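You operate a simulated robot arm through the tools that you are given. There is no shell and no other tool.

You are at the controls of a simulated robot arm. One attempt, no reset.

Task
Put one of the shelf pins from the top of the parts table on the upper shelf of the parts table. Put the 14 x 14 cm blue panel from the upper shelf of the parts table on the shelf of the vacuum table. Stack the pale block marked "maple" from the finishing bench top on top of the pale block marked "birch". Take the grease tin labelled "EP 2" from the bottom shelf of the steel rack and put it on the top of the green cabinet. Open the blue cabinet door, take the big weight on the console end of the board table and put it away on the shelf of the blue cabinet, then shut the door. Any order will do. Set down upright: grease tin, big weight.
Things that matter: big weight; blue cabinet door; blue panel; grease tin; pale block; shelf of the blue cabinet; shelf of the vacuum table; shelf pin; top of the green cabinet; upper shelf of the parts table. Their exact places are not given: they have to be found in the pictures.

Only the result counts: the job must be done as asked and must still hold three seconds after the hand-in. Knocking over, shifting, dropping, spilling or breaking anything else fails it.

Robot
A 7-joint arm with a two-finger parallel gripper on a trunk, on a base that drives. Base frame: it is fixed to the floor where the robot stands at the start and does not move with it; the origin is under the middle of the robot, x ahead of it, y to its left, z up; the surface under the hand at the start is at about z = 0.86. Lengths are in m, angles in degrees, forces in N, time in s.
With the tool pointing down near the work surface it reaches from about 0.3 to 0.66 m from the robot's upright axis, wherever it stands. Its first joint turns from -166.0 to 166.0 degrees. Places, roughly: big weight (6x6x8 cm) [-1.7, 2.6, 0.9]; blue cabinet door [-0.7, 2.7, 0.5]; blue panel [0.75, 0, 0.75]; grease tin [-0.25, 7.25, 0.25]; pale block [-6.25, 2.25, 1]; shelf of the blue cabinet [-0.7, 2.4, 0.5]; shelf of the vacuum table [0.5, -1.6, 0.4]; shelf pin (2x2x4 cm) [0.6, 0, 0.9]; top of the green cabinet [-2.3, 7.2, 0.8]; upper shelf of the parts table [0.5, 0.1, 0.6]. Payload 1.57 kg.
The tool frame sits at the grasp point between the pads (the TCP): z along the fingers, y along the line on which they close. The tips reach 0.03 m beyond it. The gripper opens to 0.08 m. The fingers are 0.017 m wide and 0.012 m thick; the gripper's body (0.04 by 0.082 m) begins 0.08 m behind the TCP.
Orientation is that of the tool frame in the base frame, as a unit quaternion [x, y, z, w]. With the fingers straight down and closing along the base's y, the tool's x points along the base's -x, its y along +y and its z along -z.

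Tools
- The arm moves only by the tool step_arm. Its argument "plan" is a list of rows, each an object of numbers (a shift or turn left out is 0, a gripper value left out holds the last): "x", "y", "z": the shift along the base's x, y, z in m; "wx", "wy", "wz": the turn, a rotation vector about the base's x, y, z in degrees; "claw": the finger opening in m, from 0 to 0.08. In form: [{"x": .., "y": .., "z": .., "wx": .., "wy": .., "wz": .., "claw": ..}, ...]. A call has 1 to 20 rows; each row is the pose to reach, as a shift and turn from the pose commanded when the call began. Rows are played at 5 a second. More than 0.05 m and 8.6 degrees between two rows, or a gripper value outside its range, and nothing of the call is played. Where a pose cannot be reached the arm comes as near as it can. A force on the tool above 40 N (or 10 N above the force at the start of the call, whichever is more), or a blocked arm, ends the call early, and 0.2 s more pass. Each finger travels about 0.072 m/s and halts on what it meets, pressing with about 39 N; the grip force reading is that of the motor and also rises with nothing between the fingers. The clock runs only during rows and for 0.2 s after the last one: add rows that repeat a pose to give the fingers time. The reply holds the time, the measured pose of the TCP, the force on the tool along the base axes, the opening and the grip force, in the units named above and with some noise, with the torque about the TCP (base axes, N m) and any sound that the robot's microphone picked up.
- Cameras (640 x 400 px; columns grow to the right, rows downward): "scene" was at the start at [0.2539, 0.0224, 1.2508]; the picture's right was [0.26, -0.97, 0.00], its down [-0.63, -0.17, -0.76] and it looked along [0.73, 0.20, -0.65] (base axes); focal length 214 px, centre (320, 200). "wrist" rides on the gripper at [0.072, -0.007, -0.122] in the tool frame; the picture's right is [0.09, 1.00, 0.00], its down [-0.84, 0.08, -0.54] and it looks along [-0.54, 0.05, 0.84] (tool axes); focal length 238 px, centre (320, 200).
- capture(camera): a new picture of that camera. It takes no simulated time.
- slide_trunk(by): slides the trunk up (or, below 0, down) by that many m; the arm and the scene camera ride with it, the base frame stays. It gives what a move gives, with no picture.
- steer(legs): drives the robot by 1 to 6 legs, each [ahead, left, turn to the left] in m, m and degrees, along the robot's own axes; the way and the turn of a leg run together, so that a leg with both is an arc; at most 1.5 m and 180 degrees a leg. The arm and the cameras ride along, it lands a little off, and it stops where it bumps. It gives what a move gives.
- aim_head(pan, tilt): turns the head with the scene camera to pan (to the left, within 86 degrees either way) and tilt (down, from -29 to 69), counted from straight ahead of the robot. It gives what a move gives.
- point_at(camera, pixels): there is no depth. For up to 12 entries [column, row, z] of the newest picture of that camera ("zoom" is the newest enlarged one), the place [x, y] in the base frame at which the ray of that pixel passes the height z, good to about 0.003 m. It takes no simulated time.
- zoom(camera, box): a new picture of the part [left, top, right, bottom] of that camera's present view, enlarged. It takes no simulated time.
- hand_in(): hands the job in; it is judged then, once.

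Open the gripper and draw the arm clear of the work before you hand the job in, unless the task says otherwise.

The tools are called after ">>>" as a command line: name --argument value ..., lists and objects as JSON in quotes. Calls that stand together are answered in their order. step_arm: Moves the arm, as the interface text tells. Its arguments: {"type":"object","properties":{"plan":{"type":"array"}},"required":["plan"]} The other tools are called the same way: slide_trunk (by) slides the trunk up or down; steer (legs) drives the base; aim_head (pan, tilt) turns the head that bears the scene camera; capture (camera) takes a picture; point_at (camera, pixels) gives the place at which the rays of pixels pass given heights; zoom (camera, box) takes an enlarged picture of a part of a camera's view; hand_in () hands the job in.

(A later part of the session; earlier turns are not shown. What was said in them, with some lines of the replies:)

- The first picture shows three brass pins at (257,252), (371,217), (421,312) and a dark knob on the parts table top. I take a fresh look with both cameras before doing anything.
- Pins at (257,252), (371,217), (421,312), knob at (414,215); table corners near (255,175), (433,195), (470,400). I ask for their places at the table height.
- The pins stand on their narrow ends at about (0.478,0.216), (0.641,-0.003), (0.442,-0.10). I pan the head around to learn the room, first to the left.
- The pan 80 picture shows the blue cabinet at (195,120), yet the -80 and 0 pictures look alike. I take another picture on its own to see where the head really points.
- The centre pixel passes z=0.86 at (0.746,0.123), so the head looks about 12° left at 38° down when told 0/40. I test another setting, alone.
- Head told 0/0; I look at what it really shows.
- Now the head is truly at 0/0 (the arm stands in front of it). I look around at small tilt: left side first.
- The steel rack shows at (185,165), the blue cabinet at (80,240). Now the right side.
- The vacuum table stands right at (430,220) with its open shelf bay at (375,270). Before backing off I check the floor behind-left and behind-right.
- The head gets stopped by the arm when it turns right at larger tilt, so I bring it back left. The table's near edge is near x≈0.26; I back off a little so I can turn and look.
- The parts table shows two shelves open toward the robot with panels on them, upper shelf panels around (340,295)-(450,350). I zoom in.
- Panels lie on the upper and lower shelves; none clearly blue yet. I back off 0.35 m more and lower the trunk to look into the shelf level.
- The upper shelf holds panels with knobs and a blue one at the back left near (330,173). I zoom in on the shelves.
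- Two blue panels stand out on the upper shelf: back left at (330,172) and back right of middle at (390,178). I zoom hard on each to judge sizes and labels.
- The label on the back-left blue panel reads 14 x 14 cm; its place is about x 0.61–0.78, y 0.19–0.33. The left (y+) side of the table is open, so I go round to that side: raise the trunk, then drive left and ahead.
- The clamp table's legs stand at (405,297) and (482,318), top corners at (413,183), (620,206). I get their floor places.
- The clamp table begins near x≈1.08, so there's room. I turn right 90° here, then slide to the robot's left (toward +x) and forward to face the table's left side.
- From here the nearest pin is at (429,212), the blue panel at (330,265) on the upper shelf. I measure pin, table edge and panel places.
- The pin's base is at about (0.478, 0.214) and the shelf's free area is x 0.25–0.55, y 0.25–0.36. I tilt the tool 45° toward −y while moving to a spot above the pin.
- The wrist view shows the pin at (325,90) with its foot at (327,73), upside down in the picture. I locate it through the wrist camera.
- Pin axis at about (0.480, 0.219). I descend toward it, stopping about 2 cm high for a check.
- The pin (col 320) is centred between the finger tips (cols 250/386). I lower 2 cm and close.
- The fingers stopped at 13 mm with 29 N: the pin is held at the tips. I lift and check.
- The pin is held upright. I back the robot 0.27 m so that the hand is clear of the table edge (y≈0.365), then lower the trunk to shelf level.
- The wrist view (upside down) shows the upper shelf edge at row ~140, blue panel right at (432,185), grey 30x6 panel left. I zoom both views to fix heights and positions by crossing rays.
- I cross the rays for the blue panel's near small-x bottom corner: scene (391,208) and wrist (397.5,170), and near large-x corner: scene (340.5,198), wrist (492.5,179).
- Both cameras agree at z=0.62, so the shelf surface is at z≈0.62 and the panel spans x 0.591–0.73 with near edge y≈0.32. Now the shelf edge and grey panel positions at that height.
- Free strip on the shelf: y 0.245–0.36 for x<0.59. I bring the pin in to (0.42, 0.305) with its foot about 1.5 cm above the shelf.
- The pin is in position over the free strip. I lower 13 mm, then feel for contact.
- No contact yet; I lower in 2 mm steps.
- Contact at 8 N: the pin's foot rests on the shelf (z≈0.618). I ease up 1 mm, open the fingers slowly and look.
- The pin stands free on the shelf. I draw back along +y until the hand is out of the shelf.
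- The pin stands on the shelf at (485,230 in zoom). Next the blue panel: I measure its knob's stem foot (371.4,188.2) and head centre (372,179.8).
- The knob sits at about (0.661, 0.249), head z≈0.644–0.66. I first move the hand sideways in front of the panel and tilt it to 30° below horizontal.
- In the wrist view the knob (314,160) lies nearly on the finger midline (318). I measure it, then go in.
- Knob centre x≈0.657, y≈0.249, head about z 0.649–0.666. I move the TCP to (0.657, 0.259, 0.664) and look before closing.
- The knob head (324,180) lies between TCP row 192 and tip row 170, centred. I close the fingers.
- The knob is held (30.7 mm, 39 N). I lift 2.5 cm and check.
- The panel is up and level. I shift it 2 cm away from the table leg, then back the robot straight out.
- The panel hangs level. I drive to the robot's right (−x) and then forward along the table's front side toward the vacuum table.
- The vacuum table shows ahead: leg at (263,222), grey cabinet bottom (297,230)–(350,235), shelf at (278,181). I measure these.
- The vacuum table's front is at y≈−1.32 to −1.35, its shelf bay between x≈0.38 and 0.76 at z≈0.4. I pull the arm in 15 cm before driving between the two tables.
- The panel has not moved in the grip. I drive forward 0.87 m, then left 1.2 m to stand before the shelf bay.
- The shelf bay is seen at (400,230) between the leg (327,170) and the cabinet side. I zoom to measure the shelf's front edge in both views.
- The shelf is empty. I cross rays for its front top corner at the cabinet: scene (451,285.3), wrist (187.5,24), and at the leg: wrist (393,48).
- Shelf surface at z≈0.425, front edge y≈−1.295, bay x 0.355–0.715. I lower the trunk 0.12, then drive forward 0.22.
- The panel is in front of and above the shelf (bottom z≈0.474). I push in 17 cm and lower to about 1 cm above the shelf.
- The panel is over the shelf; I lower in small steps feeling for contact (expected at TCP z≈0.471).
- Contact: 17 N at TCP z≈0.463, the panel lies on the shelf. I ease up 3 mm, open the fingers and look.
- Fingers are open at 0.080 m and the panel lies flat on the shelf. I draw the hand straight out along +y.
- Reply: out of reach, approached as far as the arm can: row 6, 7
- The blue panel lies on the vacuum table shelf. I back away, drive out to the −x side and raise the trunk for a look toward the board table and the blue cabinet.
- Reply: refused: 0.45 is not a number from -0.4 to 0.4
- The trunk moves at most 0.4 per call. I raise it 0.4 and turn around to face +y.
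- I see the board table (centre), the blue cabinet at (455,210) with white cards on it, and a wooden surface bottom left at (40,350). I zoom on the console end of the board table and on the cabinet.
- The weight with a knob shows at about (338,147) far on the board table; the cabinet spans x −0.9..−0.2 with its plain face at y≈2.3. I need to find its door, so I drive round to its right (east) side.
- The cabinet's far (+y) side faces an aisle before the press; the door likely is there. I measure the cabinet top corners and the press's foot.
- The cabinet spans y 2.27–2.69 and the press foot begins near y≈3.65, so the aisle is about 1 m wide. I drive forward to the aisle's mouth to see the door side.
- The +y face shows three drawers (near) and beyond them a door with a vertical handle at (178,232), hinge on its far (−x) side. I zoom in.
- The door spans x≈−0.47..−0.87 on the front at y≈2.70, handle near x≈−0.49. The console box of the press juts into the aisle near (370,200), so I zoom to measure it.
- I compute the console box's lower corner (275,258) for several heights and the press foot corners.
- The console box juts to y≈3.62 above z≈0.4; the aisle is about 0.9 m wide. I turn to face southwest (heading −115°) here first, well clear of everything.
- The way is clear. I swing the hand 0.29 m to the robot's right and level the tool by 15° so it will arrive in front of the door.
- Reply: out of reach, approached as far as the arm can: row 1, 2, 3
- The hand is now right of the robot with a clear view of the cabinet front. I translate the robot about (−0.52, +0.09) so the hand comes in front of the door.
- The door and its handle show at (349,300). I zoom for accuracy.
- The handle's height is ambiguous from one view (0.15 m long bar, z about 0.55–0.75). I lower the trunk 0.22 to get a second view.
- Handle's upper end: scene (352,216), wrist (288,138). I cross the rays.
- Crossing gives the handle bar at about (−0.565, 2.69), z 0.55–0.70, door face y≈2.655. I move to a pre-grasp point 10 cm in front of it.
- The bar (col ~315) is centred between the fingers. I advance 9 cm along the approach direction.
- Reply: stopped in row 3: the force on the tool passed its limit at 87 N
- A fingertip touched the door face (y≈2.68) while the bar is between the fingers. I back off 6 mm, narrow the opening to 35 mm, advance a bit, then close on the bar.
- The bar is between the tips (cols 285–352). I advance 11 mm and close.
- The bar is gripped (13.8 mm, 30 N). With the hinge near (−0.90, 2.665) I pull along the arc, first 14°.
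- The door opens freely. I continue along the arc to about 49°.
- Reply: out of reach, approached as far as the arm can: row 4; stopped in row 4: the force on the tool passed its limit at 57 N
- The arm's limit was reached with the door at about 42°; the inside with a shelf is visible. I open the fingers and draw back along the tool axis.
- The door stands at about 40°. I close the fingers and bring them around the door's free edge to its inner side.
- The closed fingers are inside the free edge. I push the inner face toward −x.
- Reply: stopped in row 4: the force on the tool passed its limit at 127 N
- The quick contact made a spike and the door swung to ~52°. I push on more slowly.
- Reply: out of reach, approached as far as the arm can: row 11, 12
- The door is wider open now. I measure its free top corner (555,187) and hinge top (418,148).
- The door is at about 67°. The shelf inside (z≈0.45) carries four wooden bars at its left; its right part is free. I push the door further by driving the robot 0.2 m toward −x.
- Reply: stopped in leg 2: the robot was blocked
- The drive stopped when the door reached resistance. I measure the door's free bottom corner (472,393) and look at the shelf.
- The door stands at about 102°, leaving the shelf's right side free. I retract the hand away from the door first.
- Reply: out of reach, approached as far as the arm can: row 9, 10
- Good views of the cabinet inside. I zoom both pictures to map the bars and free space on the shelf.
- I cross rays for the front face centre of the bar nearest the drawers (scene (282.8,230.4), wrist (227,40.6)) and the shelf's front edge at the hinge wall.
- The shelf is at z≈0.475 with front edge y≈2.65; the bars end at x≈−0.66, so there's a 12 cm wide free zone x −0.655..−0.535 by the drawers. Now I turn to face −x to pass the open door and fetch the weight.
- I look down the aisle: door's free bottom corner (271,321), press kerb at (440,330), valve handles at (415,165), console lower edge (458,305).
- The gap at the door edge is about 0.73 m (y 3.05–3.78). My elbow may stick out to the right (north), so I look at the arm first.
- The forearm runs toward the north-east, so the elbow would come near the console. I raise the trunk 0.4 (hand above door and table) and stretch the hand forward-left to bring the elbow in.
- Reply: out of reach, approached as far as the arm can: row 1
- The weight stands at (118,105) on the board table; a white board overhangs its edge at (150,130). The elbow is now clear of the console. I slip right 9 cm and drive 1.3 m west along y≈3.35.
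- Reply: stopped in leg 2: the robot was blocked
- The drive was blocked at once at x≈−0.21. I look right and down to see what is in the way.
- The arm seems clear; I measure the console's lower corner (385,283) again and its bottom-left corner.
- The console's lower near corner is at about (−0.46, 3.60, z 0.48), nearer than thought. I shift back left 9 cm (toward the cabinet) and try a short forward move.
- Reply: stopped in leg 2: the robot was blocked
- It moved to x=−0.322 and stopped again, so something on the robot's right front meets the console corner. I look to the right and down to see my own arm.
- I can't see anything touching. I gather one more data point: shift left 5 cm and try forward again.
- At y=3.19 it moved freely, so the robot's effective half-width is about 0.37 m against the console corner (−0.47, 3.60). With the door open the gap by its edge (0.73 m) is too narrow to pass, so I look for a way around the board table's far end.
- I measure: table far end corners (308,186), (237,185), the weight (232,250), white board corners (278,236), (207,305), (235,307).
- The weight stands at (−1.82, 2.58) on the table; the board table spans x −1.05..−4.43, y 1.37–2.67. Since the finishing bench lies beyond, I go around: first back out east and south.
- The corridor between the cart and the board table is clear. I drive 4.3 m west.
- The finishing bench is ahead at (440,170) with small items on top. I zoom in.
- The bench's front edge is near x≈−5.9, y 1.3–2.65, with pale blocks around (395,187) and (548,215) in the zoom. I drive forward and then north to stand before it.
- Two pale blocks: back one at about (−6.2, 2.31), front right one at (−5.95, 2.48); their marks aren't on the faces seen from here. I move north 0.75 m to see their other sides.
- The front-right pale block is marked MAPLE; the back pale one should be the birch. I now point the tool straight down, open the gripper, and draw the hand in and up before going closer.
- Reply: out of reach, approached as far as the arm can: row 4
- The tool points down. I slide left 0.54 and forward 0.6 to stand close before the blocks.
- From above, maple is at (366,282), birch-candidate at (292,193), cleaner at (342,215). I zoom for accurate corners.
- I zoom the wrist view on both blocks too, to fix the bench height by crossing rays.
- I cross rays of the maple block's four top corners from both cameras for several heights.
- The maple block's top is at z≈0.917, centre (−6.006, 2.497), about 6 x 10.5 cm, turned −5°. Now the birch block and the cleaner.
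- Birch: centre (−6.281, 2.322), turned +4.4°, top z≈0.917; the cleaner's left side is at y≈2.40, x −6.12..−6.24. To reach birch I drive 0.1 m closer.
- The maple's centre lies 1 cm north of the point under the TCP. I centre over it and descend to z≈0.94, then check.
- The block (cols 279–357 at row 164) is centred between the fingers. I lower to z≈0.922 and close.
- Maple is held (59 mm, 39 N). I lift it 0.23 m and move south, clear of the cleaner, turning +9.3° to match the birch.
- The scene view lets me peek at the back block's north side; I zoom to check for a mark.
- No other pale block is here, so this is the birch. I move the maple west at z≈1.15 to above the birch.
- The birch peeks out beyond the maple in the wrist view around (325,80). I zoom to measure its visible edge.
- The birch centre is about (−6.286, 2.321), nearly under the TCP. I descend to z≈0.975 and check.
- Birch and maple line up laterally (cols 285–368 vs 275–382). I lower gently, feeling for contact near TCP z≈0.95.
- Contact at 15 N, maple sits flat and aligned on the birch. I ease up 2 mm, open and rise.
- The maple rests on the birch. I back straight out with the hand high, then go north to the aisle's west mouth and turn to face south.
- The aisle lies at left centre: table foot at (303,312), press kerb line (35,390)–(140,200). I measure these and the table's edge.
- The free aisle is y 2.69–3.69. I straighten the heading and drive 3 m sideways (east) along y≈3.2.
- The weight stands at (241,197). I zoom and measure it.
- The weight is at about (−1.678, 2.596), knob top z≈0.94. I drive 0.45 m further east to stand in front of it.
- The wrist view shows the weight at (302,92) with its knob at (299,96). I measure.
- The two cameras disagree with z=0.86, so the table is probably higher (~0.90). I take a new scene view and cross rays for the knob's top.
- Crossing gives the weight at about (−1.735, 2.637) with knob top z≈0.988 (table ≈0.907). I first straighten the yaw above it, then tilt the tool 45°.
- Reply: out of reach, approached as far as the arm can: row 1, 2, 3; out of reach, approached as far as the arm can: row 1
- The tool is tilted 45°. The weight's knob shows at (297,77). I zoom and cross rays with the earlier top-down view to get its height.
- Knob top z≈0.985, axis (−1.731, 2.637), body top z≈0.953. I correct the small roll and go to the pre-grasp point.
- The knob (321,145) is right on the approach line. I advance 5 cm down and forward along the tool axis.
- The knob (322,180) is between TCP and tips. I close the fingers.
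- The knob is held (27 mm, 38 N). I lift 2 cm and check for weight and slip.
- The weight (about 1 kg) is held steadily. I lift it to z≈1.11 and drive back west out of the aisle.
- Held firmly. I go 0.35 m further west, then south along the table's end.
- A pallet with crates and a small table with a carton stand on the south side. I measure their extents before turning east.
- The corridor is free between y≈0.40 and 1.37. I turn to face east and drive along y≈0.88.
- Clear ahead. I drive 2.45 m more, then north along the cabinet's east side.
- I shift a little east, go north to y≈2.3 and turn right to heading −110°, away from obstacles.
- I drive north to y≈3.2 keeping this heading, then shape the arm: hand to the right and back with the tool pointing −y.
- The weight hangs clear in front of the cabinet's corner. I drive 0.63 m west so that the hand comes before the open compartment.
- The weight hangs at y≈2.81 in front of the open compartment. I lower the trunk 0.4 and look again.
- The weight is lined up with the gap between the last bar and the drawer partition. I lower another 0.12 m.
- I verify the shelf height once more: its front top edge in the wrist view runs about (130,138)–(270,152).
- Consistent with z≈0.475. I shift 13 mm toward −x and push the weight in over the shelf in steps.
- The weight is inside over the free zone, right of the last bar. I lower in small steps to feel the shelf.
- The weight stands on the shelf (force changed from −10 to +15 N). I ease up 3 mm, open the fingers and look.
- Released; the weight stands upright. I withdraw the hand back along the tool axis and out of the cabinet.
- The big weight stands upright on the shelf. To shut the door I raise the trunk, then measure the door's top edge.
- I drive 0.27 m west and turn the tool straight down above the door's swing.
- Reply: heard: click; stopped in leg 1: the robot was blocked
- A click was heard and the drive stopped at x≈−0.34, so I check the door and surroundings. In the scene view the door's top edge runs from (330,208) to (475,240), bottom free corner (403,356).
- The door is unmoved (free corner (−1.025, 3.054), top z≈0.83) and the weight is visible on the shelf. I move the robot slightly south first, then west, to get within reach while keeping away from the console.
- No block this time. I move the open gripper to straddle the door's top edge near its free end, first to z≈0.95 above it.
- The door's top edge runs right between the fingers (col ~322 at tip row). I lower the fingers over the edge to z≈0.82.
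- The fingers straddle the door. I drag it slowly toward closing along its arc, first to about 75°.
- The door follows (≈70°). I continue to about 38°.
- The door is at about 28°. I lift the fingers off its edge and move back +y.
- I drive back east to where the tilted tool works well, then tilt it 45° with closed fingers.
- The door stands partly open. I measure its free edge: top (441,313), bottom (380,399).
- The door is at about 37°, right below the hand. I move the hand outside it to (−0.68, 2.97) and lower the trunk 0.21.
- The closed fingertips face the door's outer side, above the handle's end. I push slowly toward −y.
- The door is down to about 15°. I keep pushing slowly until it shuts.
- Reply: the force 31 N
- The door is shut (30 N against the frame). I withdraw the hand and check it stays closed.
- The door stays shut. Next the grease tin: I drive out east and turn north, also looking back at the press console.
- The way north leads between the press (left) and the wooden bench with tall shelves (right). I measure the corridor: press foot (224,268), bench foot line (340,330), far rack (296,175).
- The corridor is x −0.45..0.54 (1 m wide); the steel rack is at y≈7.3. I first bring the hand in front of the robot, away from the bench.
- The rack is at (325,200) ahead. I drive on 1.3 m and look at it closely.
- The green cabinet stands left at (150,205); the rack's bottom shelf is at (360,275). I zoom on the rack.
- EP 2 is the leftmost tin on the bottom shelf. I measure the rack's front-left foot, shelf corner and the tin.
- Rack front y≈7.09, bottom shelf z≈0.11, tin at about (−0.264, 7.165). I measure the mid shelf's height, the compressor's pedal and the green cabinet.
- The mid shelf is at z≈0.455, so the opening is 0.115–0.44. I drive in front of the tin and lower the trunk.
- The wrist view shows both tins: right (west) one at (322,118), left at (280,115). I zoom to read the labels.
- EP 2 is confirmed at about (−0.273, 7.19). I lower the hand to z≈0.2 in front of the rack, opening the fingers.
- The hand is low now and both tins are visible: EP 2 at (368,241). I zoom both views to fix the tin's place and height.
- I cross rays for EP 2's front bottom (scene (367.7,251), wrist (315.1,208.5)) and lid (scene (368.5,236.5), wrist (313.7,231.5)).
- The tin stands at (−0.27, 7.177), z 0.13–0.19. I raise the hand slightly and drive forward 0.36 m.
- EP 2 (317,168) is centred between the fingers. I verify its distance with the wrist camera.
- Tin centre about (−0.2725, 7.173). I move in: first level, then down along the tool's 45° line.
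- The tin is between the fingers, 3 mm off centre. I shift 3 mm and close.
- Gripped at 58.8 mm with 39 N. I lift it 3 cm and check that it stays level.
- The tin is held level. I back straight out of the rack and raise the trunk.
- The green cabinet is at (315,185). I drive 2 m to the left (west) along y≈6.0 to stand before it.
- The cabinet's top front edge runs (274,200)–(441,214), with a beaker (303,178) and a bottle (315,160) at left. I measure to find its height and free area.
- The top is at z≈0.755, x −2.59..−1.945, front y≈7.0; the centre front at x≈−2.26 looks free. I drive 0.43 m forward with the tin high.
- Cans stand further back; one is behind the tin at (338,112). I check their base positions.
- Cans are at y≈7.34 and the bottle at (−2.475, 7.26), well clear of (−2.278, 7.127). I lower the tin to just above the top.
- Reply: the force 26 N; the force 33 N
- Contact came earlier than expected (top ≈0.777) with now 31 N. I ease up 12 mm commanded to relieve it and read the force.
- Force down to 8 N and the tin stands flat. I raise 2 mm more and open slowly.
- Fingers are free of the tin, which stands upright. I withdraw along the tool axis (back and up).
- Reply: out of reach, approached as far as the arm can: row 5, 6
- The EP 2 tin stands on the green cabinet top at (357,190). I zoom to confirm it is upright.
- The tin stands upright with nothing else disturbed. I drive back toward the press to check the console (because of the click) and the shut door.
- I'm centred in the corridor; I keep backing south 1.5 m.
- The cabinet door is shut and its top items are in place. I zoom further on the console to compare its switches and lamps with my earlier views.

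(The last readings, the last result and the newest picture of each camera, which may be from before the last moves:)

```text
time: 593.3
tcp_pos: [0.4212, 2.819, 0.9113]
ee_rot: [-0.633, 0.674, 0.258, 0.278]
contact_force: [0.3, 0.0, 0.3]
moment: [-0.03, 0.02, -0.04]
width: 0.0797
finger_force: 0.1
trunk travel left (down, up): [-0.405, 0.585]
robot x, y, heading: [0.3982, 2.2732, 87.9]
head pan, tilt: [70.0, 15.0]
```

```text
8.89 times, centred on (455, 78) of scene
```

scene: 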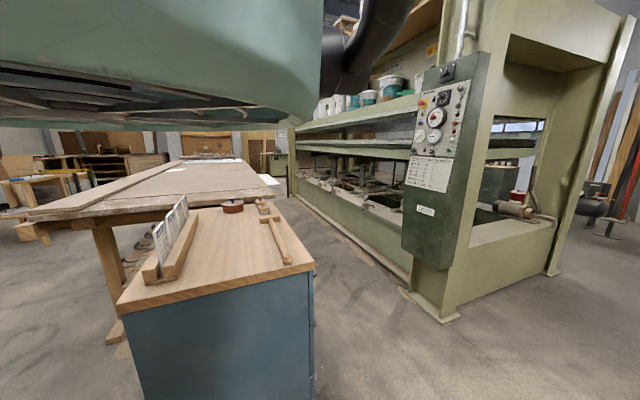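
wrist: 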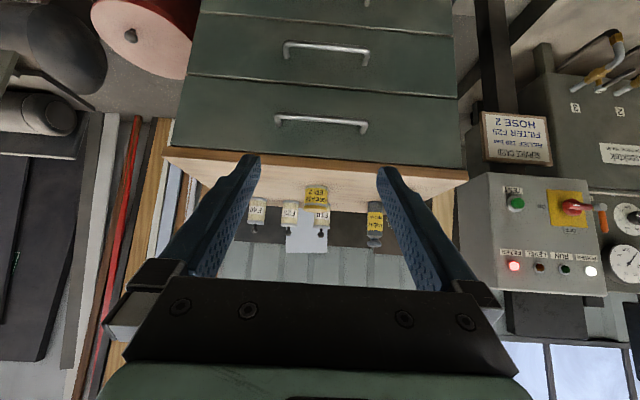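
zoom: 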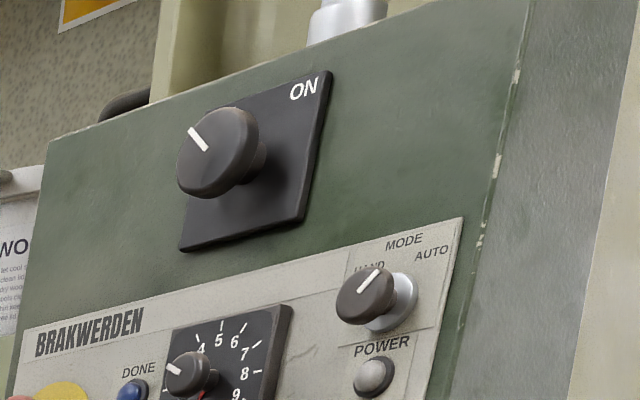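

The console's main switch is off and its selectors look as before; nothing has been altered in the room that I can see. All five jobs are done, the gripper is open and the arm is clear, so I hand in.

>>> hand_in

```text
The job is handed in.
```

I finished all five jobs and handed in. One possible problem came up on the way.

**Possible problem:** While I was getting ready to shut the blue cabinet door, the drive stopped by itself and the microphone picked up a click. I think part of the robot touched the press console, but I did not see what clicked. When I checked later, the console's main switch was off, its lamps were unlit and its knobs looked as they did in my earlier pictures. I found nothing moved, but I cannot be sure no button was briefly pressed.

| Job | Result |
|---|---|
| Shelf pin | One pin stands on the upper shelf of the parts table, near the left edge. |
| Blue panel | The panel labelled 14 x 14 cm lies flat on the vacuum table's shelf. |
| Pale blocks | The maple block is stacked on the other pale block. |
| Grease tin | The "EP 2" tin stands upright on the green cabinet, clear of the other items there. |
| Big weight | It stands upright on the blue cabinet's shelf, beside the wooden bars, and the door is shut. |

- **Birch block:** I could not read the "birch" mark because the side facing away was hidden by the cleaner bottle. I took it to be birch because it was the only other pale block on that bench.
- **Not rechecked:** I saw the pin, the panel and the stacked blocks in place when I let go of each, but did not go back to look at them before handing in.
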